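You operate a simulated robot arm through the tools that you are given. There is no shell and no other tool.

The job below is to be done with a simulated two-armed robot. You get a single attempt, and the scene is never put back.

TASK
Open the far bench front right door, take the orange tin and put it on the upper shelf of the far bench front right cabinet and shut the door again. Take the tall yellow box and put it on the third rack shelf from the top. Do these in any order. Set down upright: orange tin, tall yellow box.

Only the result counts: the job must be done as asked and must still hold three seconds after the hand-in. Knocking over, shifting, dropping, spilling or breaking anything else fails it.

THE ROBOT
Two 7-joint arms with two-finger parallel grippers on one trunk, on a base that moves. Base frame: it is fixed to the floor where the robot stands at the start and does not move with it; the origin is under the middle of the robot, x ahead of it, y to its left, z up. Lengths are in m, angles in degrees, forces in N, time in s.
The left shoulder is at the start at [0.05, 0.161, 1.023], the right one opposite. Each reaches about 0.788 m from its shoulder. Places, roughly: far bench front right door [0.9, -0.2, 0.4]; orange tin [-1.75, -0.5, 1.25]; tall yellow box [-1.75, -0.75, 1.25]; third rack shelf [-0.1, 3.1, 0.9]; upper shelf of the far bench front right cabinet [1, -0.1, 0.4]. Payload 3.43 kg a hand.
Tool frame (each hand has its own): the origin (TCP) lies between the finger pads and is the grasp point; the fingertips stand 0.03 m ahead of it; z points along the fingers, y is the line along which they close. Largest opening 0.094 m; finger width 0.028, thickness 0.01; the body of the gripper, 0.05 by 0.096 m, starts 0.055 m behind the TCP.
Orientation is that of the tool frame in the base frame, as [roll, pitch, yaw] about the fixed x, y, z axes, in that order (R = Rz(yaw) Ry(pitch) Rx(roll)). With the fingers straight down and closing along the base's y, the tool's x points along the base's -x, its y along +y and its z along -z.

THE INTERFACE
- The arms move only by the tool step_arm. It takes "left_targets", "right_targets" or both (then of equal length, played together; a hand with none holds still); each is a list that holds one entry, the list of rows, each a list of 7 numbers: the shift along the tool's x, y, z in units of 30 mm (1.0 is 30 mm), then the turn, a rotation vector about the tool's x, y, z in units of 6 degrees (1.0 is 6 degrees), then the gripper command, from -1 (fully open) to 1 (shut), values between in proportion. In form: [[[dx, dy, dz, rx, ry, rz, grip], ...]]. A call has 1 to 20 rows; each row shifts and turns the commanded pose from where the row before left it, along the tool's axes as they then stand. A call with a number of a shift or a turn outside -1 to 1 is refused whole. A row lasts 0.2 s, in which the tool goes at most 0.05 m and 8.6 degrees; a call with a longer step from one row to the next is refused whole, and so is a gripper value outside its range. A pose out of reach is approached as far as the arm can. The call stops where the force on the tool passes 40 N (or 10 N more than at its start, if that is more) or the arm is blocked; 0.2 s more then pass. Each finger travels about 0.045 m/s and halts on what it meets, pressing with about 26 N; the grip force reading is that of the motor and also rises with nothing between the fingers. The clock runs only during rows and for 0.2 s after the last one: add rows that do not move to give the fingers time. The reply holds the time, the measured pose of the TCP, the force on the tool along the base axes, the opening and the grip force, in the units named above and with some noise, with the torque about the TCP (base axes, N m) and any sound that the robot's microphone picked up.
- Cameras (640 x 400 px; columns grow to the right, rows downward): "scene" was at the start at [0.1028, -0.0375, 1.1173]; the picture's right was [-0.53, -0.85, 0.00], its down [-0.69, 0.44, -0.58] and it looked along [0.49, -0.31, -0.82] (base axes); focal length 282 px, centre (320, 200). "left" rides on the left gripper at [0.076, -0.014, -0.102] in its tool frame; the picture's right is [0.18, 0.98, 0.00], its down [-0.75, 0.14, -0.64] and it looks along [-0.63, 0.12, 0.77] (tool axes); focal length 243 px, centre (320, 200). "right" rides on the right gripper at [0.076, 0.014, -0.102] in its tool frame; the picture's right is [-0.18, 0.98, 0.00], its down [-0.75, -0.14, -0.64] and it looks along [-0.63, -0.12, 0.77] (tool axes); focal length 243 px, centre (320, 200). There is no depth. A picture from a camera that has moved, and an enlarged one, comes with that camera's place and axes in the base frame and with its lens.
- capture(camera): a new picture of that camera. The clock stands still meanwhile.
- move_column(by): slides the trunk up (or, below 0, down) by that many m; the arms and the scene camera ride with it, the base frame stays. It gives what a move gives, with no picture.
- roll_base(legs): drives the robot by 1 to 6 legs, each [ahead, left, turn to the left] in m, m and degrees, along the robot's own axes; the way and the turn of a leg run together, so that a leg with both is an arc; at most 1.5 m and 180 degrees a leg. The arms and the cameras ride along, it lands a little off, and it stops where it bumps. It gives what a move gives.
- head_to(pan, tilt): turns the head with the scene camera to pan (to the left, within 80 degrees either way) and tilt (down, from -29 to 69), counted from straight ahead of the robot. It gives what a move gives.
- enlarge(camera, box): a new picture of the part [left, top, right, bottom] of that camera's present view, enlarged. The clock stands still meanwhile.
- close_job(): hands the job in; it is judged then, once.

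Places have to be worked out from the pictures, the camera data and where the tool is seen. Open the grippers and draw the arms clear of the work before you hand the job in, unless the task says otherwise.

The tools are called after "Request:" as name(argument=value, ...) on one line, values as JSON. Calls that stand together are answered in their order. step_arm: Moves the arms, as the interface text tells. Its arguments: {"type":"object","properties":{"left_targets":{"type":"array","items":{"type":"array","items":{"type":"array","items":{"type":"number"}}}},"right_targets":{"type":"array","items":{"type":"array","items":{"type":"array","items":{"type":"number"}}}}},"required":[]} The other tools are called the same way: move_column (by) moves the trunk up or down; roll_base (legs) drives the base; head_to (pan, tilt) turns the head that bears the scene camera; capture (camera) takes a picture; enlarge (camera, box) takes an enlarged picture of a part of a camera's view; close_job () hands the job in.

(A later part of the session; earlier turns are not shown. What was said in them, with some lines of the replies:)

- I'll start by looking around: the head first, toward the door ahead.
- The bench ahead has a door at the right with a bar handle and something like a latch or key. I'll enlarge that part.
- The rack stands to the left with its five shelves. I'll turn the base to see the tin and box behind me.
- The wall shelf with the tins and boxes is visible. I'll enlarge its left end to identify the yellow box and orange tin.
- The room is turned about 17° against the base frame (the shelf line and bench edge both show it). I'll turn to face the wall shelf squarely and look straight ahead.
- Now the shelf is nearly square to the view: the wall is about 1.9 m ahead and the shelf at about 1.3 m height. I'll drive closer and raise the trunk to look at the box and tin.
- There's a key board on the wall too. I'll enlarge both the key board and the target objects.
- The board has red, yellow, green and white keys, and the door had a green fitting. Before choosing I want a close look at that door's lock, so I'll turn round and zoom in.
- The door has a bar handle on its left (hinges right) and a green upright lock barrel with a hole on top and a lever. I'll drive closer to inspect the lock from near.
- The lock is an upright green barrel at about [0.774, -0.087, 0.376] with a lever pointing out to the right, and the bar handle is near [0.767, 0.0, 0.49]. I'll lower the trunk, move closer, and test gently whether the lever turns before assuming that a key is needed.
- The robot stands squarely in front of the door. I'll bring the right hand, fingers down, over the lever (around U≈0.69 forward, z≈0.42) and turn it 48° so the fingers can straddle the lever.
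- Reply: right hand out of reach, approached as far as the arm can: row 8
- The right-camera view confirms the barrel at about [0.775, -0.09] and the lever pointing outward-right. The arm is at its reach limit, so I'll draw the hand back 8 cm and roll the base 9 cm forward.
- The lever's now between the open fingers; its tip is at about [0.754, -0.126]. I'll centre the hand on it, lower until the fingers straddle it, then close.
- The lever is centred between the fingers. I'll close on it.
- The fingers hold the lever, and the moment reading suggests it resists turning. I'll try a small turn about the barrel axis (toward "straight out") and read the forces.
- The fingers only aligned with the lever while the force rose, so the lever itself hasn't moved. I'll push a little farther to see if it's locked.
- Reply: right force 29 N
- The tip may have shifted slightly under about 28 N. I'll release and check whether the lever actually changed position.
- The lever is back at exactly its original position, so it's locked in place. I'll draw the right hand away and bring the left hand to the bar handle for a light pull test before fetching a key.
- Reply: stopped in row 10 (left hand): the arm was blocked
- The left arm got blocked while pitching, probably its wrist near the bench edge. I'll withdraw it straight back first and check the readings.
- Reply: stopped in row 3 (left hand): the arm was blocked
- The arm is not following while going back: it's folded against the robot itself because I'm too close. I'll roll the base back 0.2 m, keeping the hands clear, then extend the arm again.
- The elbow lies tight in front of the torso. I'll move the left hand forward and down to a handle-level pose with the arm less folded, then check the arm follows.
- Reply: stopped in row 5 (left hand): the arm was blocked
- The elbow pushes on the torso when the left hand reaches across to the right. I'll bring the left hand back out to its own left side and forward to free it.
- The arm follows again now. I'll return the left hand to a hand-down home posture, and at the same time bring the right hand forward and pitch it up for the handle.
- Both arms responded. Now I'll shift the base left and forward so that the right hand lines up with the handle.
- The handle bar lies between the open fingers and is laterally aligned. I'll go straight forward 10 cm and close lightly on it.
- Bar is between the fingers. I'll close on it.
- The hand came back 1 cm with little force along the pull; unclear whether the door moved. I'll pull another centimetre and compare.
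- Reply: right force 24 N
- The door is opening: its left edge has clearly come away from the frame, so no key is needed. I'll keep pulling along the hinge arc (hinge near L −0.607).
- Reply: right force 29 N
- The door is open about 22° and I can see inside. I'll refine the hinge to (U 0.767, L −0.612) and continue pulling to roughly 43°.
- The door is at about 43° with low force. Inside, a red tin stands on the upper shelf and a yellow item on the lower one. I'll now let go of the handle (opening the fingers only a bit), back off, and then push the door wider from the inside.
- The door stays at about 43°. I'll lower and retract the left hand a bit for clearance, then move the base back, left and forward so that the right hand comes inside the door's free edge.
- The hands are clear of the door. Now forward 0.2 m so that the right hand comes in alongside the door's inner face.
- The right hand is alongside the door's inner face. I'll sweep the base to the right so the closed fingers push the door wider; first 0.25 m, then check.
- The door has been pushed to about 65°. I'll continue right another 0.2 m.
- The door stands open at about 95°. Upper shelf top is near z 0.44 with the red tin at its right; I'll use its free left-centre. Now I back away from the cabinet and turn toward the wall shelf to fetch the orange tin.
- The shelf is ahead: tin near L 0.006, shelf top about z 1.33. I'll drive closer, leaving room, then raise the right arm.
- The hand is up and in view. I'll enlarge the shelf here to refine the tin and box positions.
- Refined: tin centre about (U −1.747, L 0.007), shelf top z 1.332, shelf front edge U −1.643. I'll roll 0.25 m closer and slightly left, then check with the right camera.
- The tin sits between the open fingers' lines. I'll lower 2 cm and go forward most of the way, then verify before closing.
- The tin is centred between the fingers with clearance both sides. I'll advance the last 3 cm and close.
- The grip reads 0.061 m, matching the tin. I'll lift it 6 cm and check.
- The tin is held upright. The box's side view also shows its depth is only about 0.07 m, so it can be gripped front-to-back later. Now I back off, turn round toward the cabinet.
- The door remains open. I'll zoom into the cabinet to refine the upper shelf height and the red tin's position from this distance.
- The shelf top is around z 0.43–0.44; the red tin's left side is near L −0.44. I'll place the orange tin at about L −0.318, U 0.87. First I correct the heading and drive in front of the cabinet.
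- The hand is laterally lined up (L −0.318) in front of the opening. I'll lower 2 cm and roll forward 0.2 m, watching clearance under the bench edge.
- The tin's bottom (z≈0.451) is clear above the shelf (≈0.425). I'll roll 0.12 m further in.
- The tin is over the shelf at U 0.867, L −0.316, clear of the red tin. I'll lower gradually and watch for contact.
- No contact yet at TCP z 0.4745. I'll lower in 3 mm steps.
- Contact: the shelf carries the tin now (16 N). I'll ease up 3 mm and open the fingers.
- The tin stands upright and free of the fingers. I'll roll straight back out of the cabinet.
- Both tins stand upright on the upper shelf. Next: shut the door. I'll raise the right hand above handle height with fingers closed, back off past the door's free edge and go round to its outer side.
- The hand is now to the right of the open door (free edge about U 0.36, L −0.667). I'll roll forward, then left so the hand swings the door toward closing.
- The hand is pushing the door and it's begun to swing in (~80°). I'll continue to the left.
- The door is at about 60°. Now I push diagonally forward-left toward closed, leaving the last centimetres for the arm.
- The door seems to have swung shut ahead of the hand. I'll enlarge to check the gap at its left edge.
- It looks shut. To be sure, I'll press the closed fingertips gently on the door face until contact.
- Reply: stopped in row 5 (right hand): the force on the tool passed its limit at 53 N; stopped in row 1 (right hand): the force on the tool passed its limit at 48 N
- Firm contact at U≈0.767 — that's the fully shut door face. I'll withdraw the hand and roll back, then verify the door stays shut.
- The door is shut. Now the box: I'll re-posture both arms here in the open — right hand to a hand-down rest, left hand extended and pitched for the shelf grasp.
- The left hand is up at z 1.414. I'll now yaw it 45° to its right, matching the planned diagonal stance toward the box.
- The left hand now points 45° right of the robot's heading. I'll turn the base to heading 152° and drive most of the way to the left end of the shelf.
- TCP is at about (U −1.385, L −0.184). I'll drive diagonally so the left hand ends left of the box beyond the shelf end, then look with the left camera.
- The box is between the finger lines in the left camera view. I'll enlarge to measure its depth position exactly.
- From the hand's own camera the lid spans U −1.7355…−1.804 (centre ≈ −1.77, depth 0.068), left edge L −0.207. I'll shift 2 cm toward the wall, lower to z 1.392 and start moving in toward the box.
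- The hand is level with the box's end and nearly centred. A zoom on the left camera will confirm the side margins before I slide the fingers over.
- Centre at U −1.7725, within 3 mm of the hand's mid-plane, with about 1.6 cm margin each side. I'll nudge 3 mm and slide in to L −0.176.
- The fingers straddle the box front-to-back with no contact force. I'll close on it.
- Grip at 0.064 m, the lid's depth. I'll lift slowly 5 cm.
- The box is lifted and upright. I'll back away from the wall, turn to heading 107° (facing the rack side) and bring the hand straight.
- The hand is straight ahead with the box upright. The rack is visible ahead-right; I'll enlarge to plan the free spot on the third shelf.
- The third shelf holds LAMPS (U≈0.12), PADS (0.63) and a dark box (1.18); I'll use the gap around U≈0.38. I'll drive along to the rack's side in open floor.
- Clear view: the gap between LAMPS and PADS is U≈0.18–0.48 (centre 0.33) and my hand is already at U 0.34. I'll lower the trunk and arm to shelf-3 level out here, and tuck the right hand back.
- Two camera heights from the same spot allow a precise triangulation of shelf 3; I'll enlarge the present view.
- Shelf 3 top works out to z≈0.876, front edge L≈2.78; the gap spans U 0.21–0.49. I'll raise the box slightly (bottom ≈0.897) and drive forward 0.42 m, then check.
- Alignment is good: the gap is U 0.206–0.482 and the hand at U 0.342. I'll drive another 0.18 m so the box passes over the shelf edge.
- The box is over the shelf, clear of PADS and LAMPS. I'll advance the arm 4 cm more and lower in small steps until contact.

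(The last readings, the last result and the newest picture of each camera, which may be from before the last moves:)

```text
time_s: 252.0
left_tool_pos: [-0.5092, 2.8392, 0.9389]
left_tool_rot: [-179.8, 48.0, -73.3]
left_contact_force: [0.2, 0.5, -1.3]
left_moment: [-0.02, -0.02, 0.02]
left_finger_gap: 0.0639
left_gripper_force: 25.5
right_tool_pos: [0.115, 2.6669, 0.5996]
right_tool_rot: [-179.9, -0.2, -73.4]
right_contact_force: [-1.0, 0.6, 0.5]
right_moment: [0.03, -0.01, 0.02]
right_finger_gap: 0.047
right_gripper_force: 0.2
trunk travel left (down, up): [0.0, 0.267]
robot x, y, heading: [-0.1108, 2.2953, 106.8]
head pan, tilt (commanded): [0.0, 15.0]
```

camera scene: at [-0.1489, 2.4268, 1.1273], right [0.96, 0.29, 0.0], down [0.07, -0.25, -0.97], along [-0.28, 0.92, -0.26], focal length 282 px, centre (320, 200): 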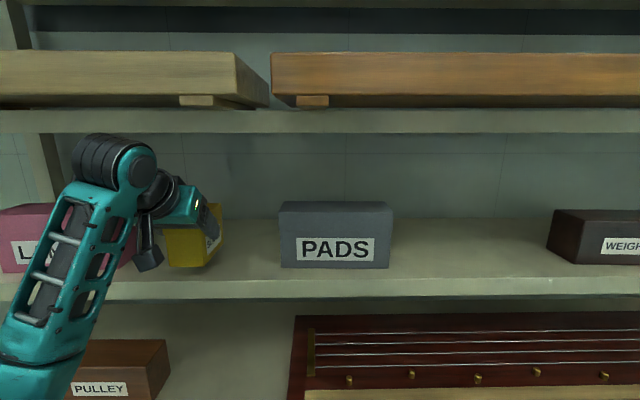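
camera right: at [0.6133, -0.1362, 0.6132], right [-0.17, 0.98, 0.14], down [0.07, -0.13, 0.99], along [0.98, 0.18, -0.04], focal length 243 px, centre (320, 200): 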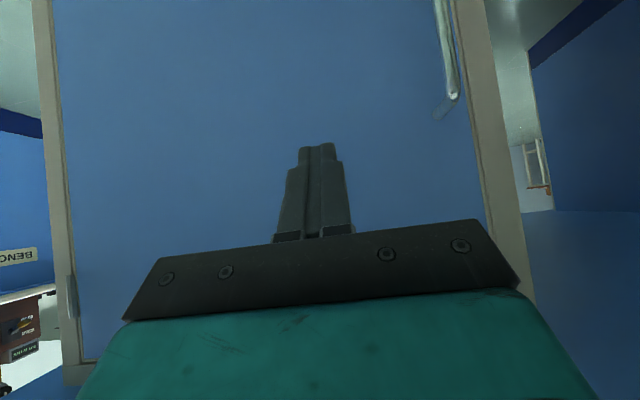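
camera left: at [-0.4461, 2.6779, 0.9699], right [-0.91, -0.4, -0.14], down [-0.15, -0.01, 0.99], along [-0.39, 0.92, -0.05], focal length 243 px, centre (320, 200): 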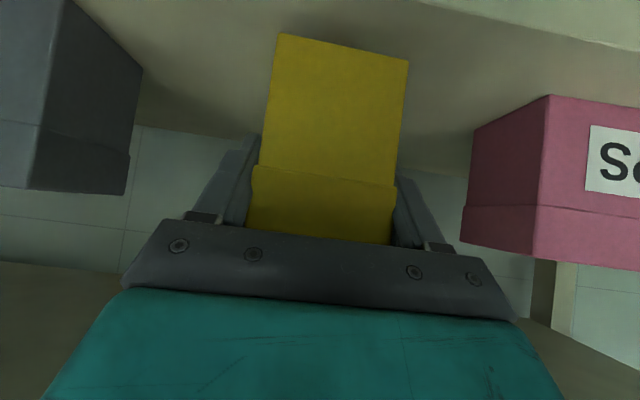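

Request:
step_arm(left_targets=[[[0.075, 0, 0.067, 0, 0, 0, 1], [0, 0, 0, 0, 0, 0, 1]]])

Request:
step_arm(left_targets=[[[0.075, 0, 0.067, 0, 0, 0, 1], [0, 0, 0, 0, 0, 0, 1]]])

Request:
capture(camera="left")

```text
time_s: 252.6
left_tool_pos: [-0.5091, 2.8389, 0.9376]
left_tool_rot: [-179.8, 48.0, -73.4]
left_contact_force: [-0.2, 0.0, -0.8]
left_moment: [-0.04, -0.01, -0.01]
left_finger_gap: 0.0639
left_gripper_force: 25.5
right_tool_pos: [0.1137, 2.6665, 0.5993]
right_tool_rot: [-179.8, -0.2, -73.4]
right_contact_force: [0.3, 0.0, 0.0]
right_moment: [0.0, 0.0, 0.03]
right_finger_gap: 0.0469
right_gripper_force: 0.0
trunk travel left (down, up): [0.0, 0.267]
robot x, y, heading: [-0.1097, 2.2967, 106.8]
head pan, tilt (commanded): [0.0, 15.0]
```

```text
time_s: 253.2
left_tool_pos: [-0.5091, 2.8393, 0.9332]
left_tool_rot: [-179.8, 47.9, -73.4]
left_contact_force: [-0.2, -0.3, -0.9]
left_moment: [0.01, -0.05, 0.01]
left_finger_gap: 0.064
left_gripper_force: 26.1
right_tool_pos: [0.115, 2.6682, 0.5998]
right_tool_rot: [-180.0, -0.2, -73.6]
right_contact_force: [0.2, -0.2, -0.6]
right_moment: [0.01, 0.0, 0.03]
right_finger_gap: 0.0472
right_gripper_force: 0.1
trunk travel left (down, up): [0.0, 0.267]
robot x, y, heading: [-0.1153, 2.2956, 106.9]
head pan, tilt (commanded): [0.0, 15.0]
```

```text
taken
camera left: at [-0.4582, 2.72, 0.9463], right [-0.91, -0.4, -0.14], down [-0.15, -0.01, 0.99], along [-0.39, 0.92, -0.05], focal length 243 px, centre (320, 200)
```

left: 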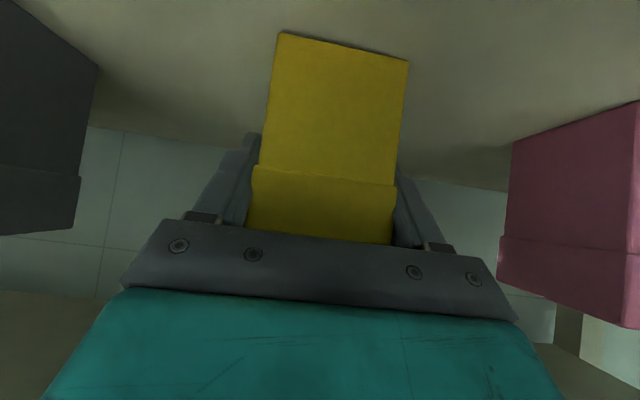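

The bottom's shadow shows it almost touching. I'll keep lowering in 3 mm steps.

Request:
step_arm(left_targets=[[[0.075, 0, 0.067, 0, 0, 0, 1], [0, 0, 0, 0, 0, 0, 1]]])

Request:
step_arm(left_targets=[[[0.075, 0, 0.067, 0, 0, 0, 1], [0, 0, 0, 0, 0, 0, 1]]])

```text
time_s: 253.8
left_tool_pos: [-0.5091, 2.8387, 0.9316]
left_tool_rot: [-179.8, 47.9, -73.4]
left_contact_force: [0.4, -0.1, 0.9]
left_moment: [0.18, 0.13, 0.02]
left_finger_gap: 0.064
left_gripper_force: 25.8
right_tool_pos: [0.1142, 2.6664, 0.5985]
right_tool_rot: [-179.9, -0.2, -73.5]
right_contact_force: [0.4, 0.6, -0.4]
right_moment: [0.0, 0.01, 0.0]
right_finger_gap: 0.0469
right_gripper_force: 0.1
trunk travel left (down, up): [0.0, 0.267]
robot x, y, heading: [-0.1092, 2.2987, 106.7]
head pan, tilt (commanded): [0.0, 15.0]
```

```text
time_s: 254.4
left_tool_pos: [-0.509, 2.8383, 0.9305]
left_tool_rot: [-179.9, 48.4, -73.4]
left_contact_force: [-1.6, 2.7, 11.1]
left_moment: [0.46, 0.41, -0.04]
left_finger_gap: 0.0638
left_gripper_force: 25.9
right_tool_pos: [0.1144, 2.6671, 0.6002]
right_tool_rot: [180.0, 0.0, -73.5]
right_contact_force: [0.4, 0.4, 0.1]
right_moment: [0.02, 0.0, -0.02]
right_finger_gap: 0.0465
right_gripper_force: 0.1
trunk travel left (down, up): [0.0, 0.267]
robot x, y, heading: [-0.1088, 2.2978, 106.5]
head pan, tilt (commanded): [0.0, 15.0]
```

Contact at 11 N: the shelf carries the box. I'll relieve 2 mm and open the fingers.

Request:
step_arm(left_targets=[[[-0.05, 0, -0.045, 0, 0, 0, 1], [0, 0, 0, 0, 0, 0, 0.4], [0, 0, 0, 0, 0, 0, -0.3], [0, 0, 0, 0, 0, 0, -1], [0, 0, 0, 0, 0, 0, -1], [0, 0, 0, 0, 0, 0, -1], [0, 0, 0, 0, 0, 0, -1]]])

Request:
capture(camera="left")

Request:
capture(camera="scene")

```text
time_s: 256.0
left_tool_pos: [-0.5087, 2.8387, 0.9303]
left_tool_rot: [-179.7, 47.8, -73.4]
left_contact_force: [0.1, 0.0, -1.0]
left_moment: [0.0, -0.03, -0.01]
left_finger_gap: 0.094
left_gripper_force: 0.0
right_tool_pos: [0.1147, 2.6683, 0.5998]
right_tool_rot: [-179.9, -0.2, -73.5]
right_contact_force: [0.1, 0.5, 0.3]
right_moment: [-0.03, 0.01, -0.02]
right_finger_gap: 0.0469
right_gripper_force: 0.1
trunk travel left (down, up): [0.0, 0.267]
robot x, y, heading: [-0.1125, 2.2955, 106.8]
head pan, tilt (commanded): [0.0, 15.0]
```

```text
taken
camera left: at [-0.4584, 2.72, 0.9428], right [-0.91, -0.4, -0.14], down [-0.15, -0.01, 0.99], along [-0.39, 0.92, -0.05], focal length 243 px, centre (320, 200)
```

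left: 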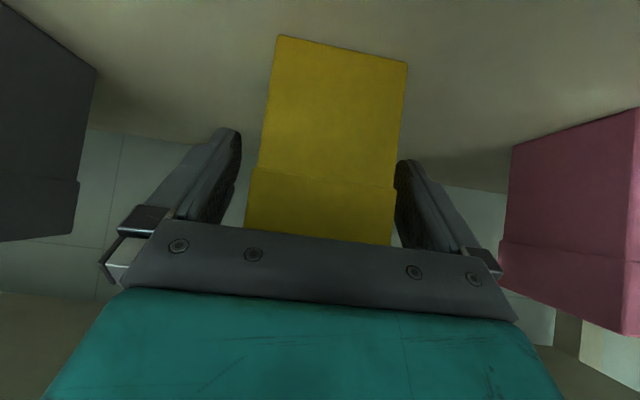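

```text
taken
camera scene: at [-0.1488, 2.4268, 1.1274], right [0.96, 0.29, 0.0], down [0.07, -0.25, -0.97], along [-0.28, 0.92, -0.26], focal length 282 px, centre (320, 200)
```

scene: 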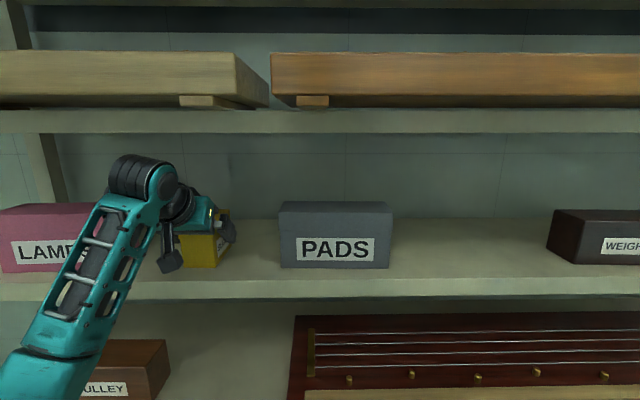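

The box stands free. I'll roll straight back out of the rack and check both boxes around.

Request:
roll_base(legs=[[-0.45, 0, 0]])

Request:
capture(camera="scene")

Request:
enlarge(camera="scene", box=[130, 130, 430, 290])

```text
time_s: 258.7
left_tool_pos: [-0.3786, 2.4062, 0.9305]
left_tool_rot: [-179.7, 47.9, -73.3]
left_contact_force: [0.9, 1.0, -0.1]
left_moment: [-0.01, -0.01, 0.0]
left_finger_gap: 0.0938
left_gripper_force: 0.0
right_tool_pos: [0.2443, 2.2345, 0.599]
right_tool_rot: [-179.9, -0.2, -73.4]
right_contact_force: [0.7, -0.2, -0.5]
right_moment: [0.0, 0.0, 0.02]
right_finger_gap: 0.047
right_gripper_force: 0.0
trunk travel left (down, up): [0.0, 0.267]
robot x, y, heading: [0.0186, 1.8666, 106.7]
head pan, tilt (commanded): [0.0, 15.0]
```

```text
taken
camera scene: at [-0.0186, 1.9948, 1.1274], right [0.96, 0.29, 0.0], down [0.07, -0.25, -0.97], along [-0.28, 0.92, -0.26], focal length 282 px, centre (320, 200)
```

scene: 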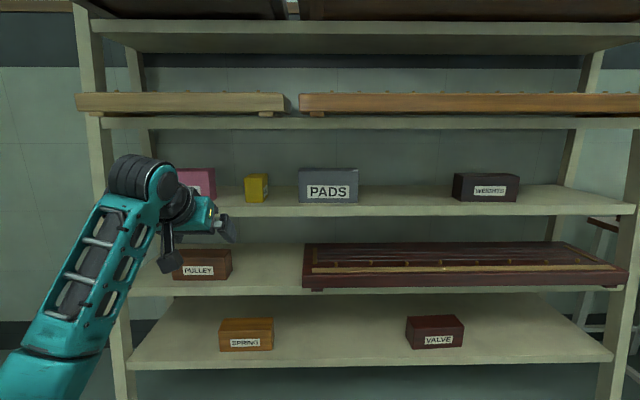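

```text
2.13 times, centred on (280, 210) of scene
camera zoom: at [-0.0186, 1.9948, 1.1274], right [0.96, 0.29, 0.0], down [0.07, -0.25, -0.97], along [-0.28, 0.92, -0.26], focal length 601 px, centre (405, 179)
```

zoom: 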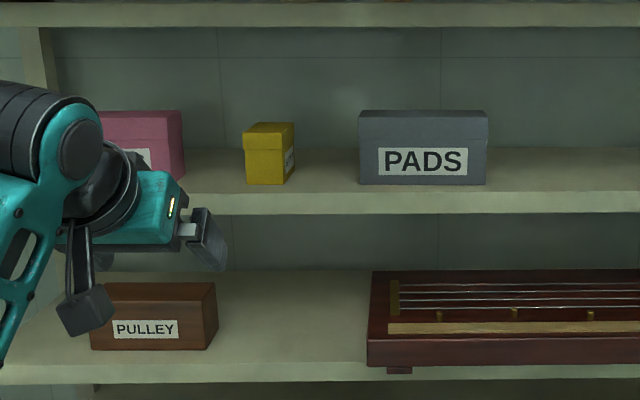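

The yellow box stands upright on the third shelf between LAMPS and PADS. I'll open the right gripper too, back away and go take a last look at the cabinet door.

Request:
step_arm(left_targets=[[[0, 0, 0, 0, 0, 0, -1], [0, 0, 0, 0, 0, 0, -1], [0, 0, 0, 0, 0, 0, -1]]], right_targets=[[[0, 0, 0, 0, 0, 0, -1], [0, 0, 0, 0, 0, 0, -1], [0, 0, 0, 0, 0, 0, -1]]])

Request:
roll_base(legs=[[-0.3, 0, 0], [0, 1.25, 0], [0, 0, -100]])

Request:
head_to(pan=-15, tilt=15)

Request:
capture(camera="scene")

```text
time_s: 259.5
left_tool_pos: [-0.3803, 2.4051, 0.9296]
left_tool_rot: [-179.9, 47.9, -73.4]
left_contact_force: [-0.3, 0.3, 0.2]
left_moment: [0.05, 0.05, -0.02]
left_finger_gap: 0.0942
left_gripper_force: 0.1
right_tool_pos: [0.2446, 2.2358, 0.5989]
right_tool_rot: [-179.9, -0.2, -73.4]
right_contact_force: [-0.4, -0.1, 0.2]
right_moment: [0.03, 0.0, 0.01]
right_finger_gap: 0.0942
right_gripper_force: 0.1
trunk travel left (down, up): [0.0, 0.267]
robot x, y, heading: [0.0217, 1.8649, 106.7]
head pan, tilt (commanded): [0.0, 15.0]
```

```text
time_s: 276.5
left_tool_pos: [-0.4911, 1.5151, 0.9299]
left_tool_rot: [-179.8, 47.9, -173.3]
left_contact_force: [-0.3, -0.2, 0.3]
left_moment: [-0.01, -0.02, 0.01]
left_finger_gap: 0.0942
left_gripper_force: 0.0
right_tool_pos: [-0.766, 0.93, 0.5997]
right_tool_rot: [-179.9, -0.2, -173.3]
right_contact_force: [0.8, 0.4, -0.4]
right_moment: [-0.04, -0.02, -0.03]
right_finger_gap: 0.0941
right_gripper_force: 0.2
trunk travel left (down, up): [0.0, 0.267]
robot x, y, heading: [-1.0938, 1.2178, 6.4]
head pan, tilt (commanded): [0.0, 15.0]
```

```text
time_s: 277.3
left_tool_pos: [-0.4915, 1.5147, 0.9303]
left_tool_rot: [-179.9, 47.9, -173.2]
left_contact_force: [-0.4, 0.8, -0.3]
left_moment: [0.0, 0.0, 0.02]
left_finger_gap: 0.0941
left_gripper_force: 0.2
right_tool_pos: [-0.767, 0.9304, 0.5986]
right_tool_rot: [-179.9, -0.2, -173.4]
right_contact_force: [-0.4, 0.5, 0.8]
right_moment: [-0.02, 0.0, -0.01]
right_finger_gap: 0.0941
right_gripper_force: 0.1
trunk travel left (down, up): [0.0, 0.267]
robot x, y, heading: [-1.0873, 1.2187, 6.7]
head pan, tilt (commanded): [-15.0, 15.0]
```

```text
taken
camera scene: at [-0.958, 1.2105, 1.1274], right [-0.14, -0.99, 0.0], down [-0.26, 0.04, -0.97], along [0.96, -0.14, -0.26], focal length 282 px, centre (320, 200)
```

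scene: 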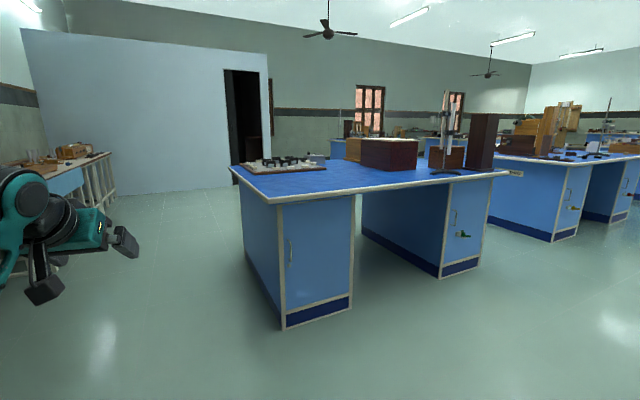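

Request:
enlarge(camera="scene", box=[410, 150, 520, 290])

Request:
head_to(pan=80, tilt=5)

Request:
capture(camera="scene")

```text
2.86 times, centred on (465, 220) of scene
camera zoom: at [-0.958, 1.2105, 1.1274], right [-0.14, -0.99, 0.0], down [-0.26, 0.04, -0.97], along [0.96, -0.14, -0.26], focal length 805 px, centre (-94, 143)
```

zoom: 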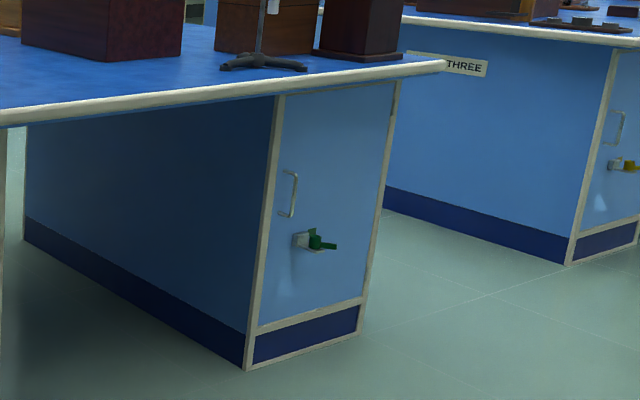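

```text
time_s: 279.0
left_tool_pos: [-0.4906, 1.5152, 0.9285]
left_tool_rot: [-179.9, 47.9, -173.3]
left_contact_force: [-0.4, 0.9, -0.5]
left_moment: [-0.01, -0.03, -0.01]
left_finger_gap: 0.0941
left_gripper_force: 0.0
right_tool_pos: [-0.7677, 0.931, 0.5993]
right_tool_rot: [-179.8, -0.2, -173.4]
right_contact_force: [-0.4, 0.6, -0.3]
right_moment: [0.02, -0.02, 0.02]
right_finger_gap: 0.094
right_gripper_force: 0.0
trunk travel left (down, up): [0.0, 0.267]
robot x, y, heading: [-1.0901, 1.2181, 6.9]
head pan, tilt (commanded): [80.0, 5.0]
```

```text
taken
camera scene: at [-1.0453, 1.3154, 1.1436], right [1.0, -0.06, 0.0], down [0.0, -0.09, -1.0], along [0.06, 0.99, -0.09], focal length 282 px, centre (320, 200)
```

scene: 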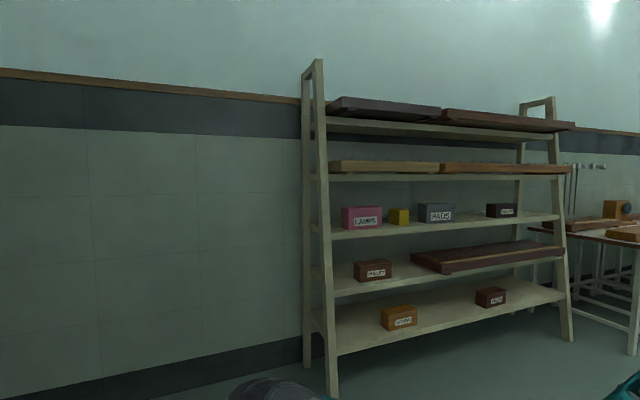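

The cabinet door is shut with the tin inside. The yellow box stands upright on the third shelf from the top, both grippers are open and the arms are clear, so I'm handing in.

Request:
close_job()

```text
The job is handed in.
```

I finished both parts and handed the job in; I haven't seen the verdict.

- **Orange tin:** it stands upright on the upper shelf of the far bench front right cabinet, left of the red tin. The door is shut. I pressed on its face to confirm, and it was still shut in a last look from across the room.
- **Tall yellow box:** it stands upright on the third rack shelf from the top, between LAMPS and PADS. It was in place in the last pictures.

The door opened with a plain pull on the handle, so I didn't touch the keys. Before that I tried to turn the green lever on its lock. It would not turn, and it was in its original position when I let go.

Early on, while I was bringing the left hand to the door handle, the left arm jammed close to the bench edge. The tool readings showed no contact force there. From what I could see in the pictures, nothing on the bench had moved.

Both grippers are open and the arms are clear of the work.
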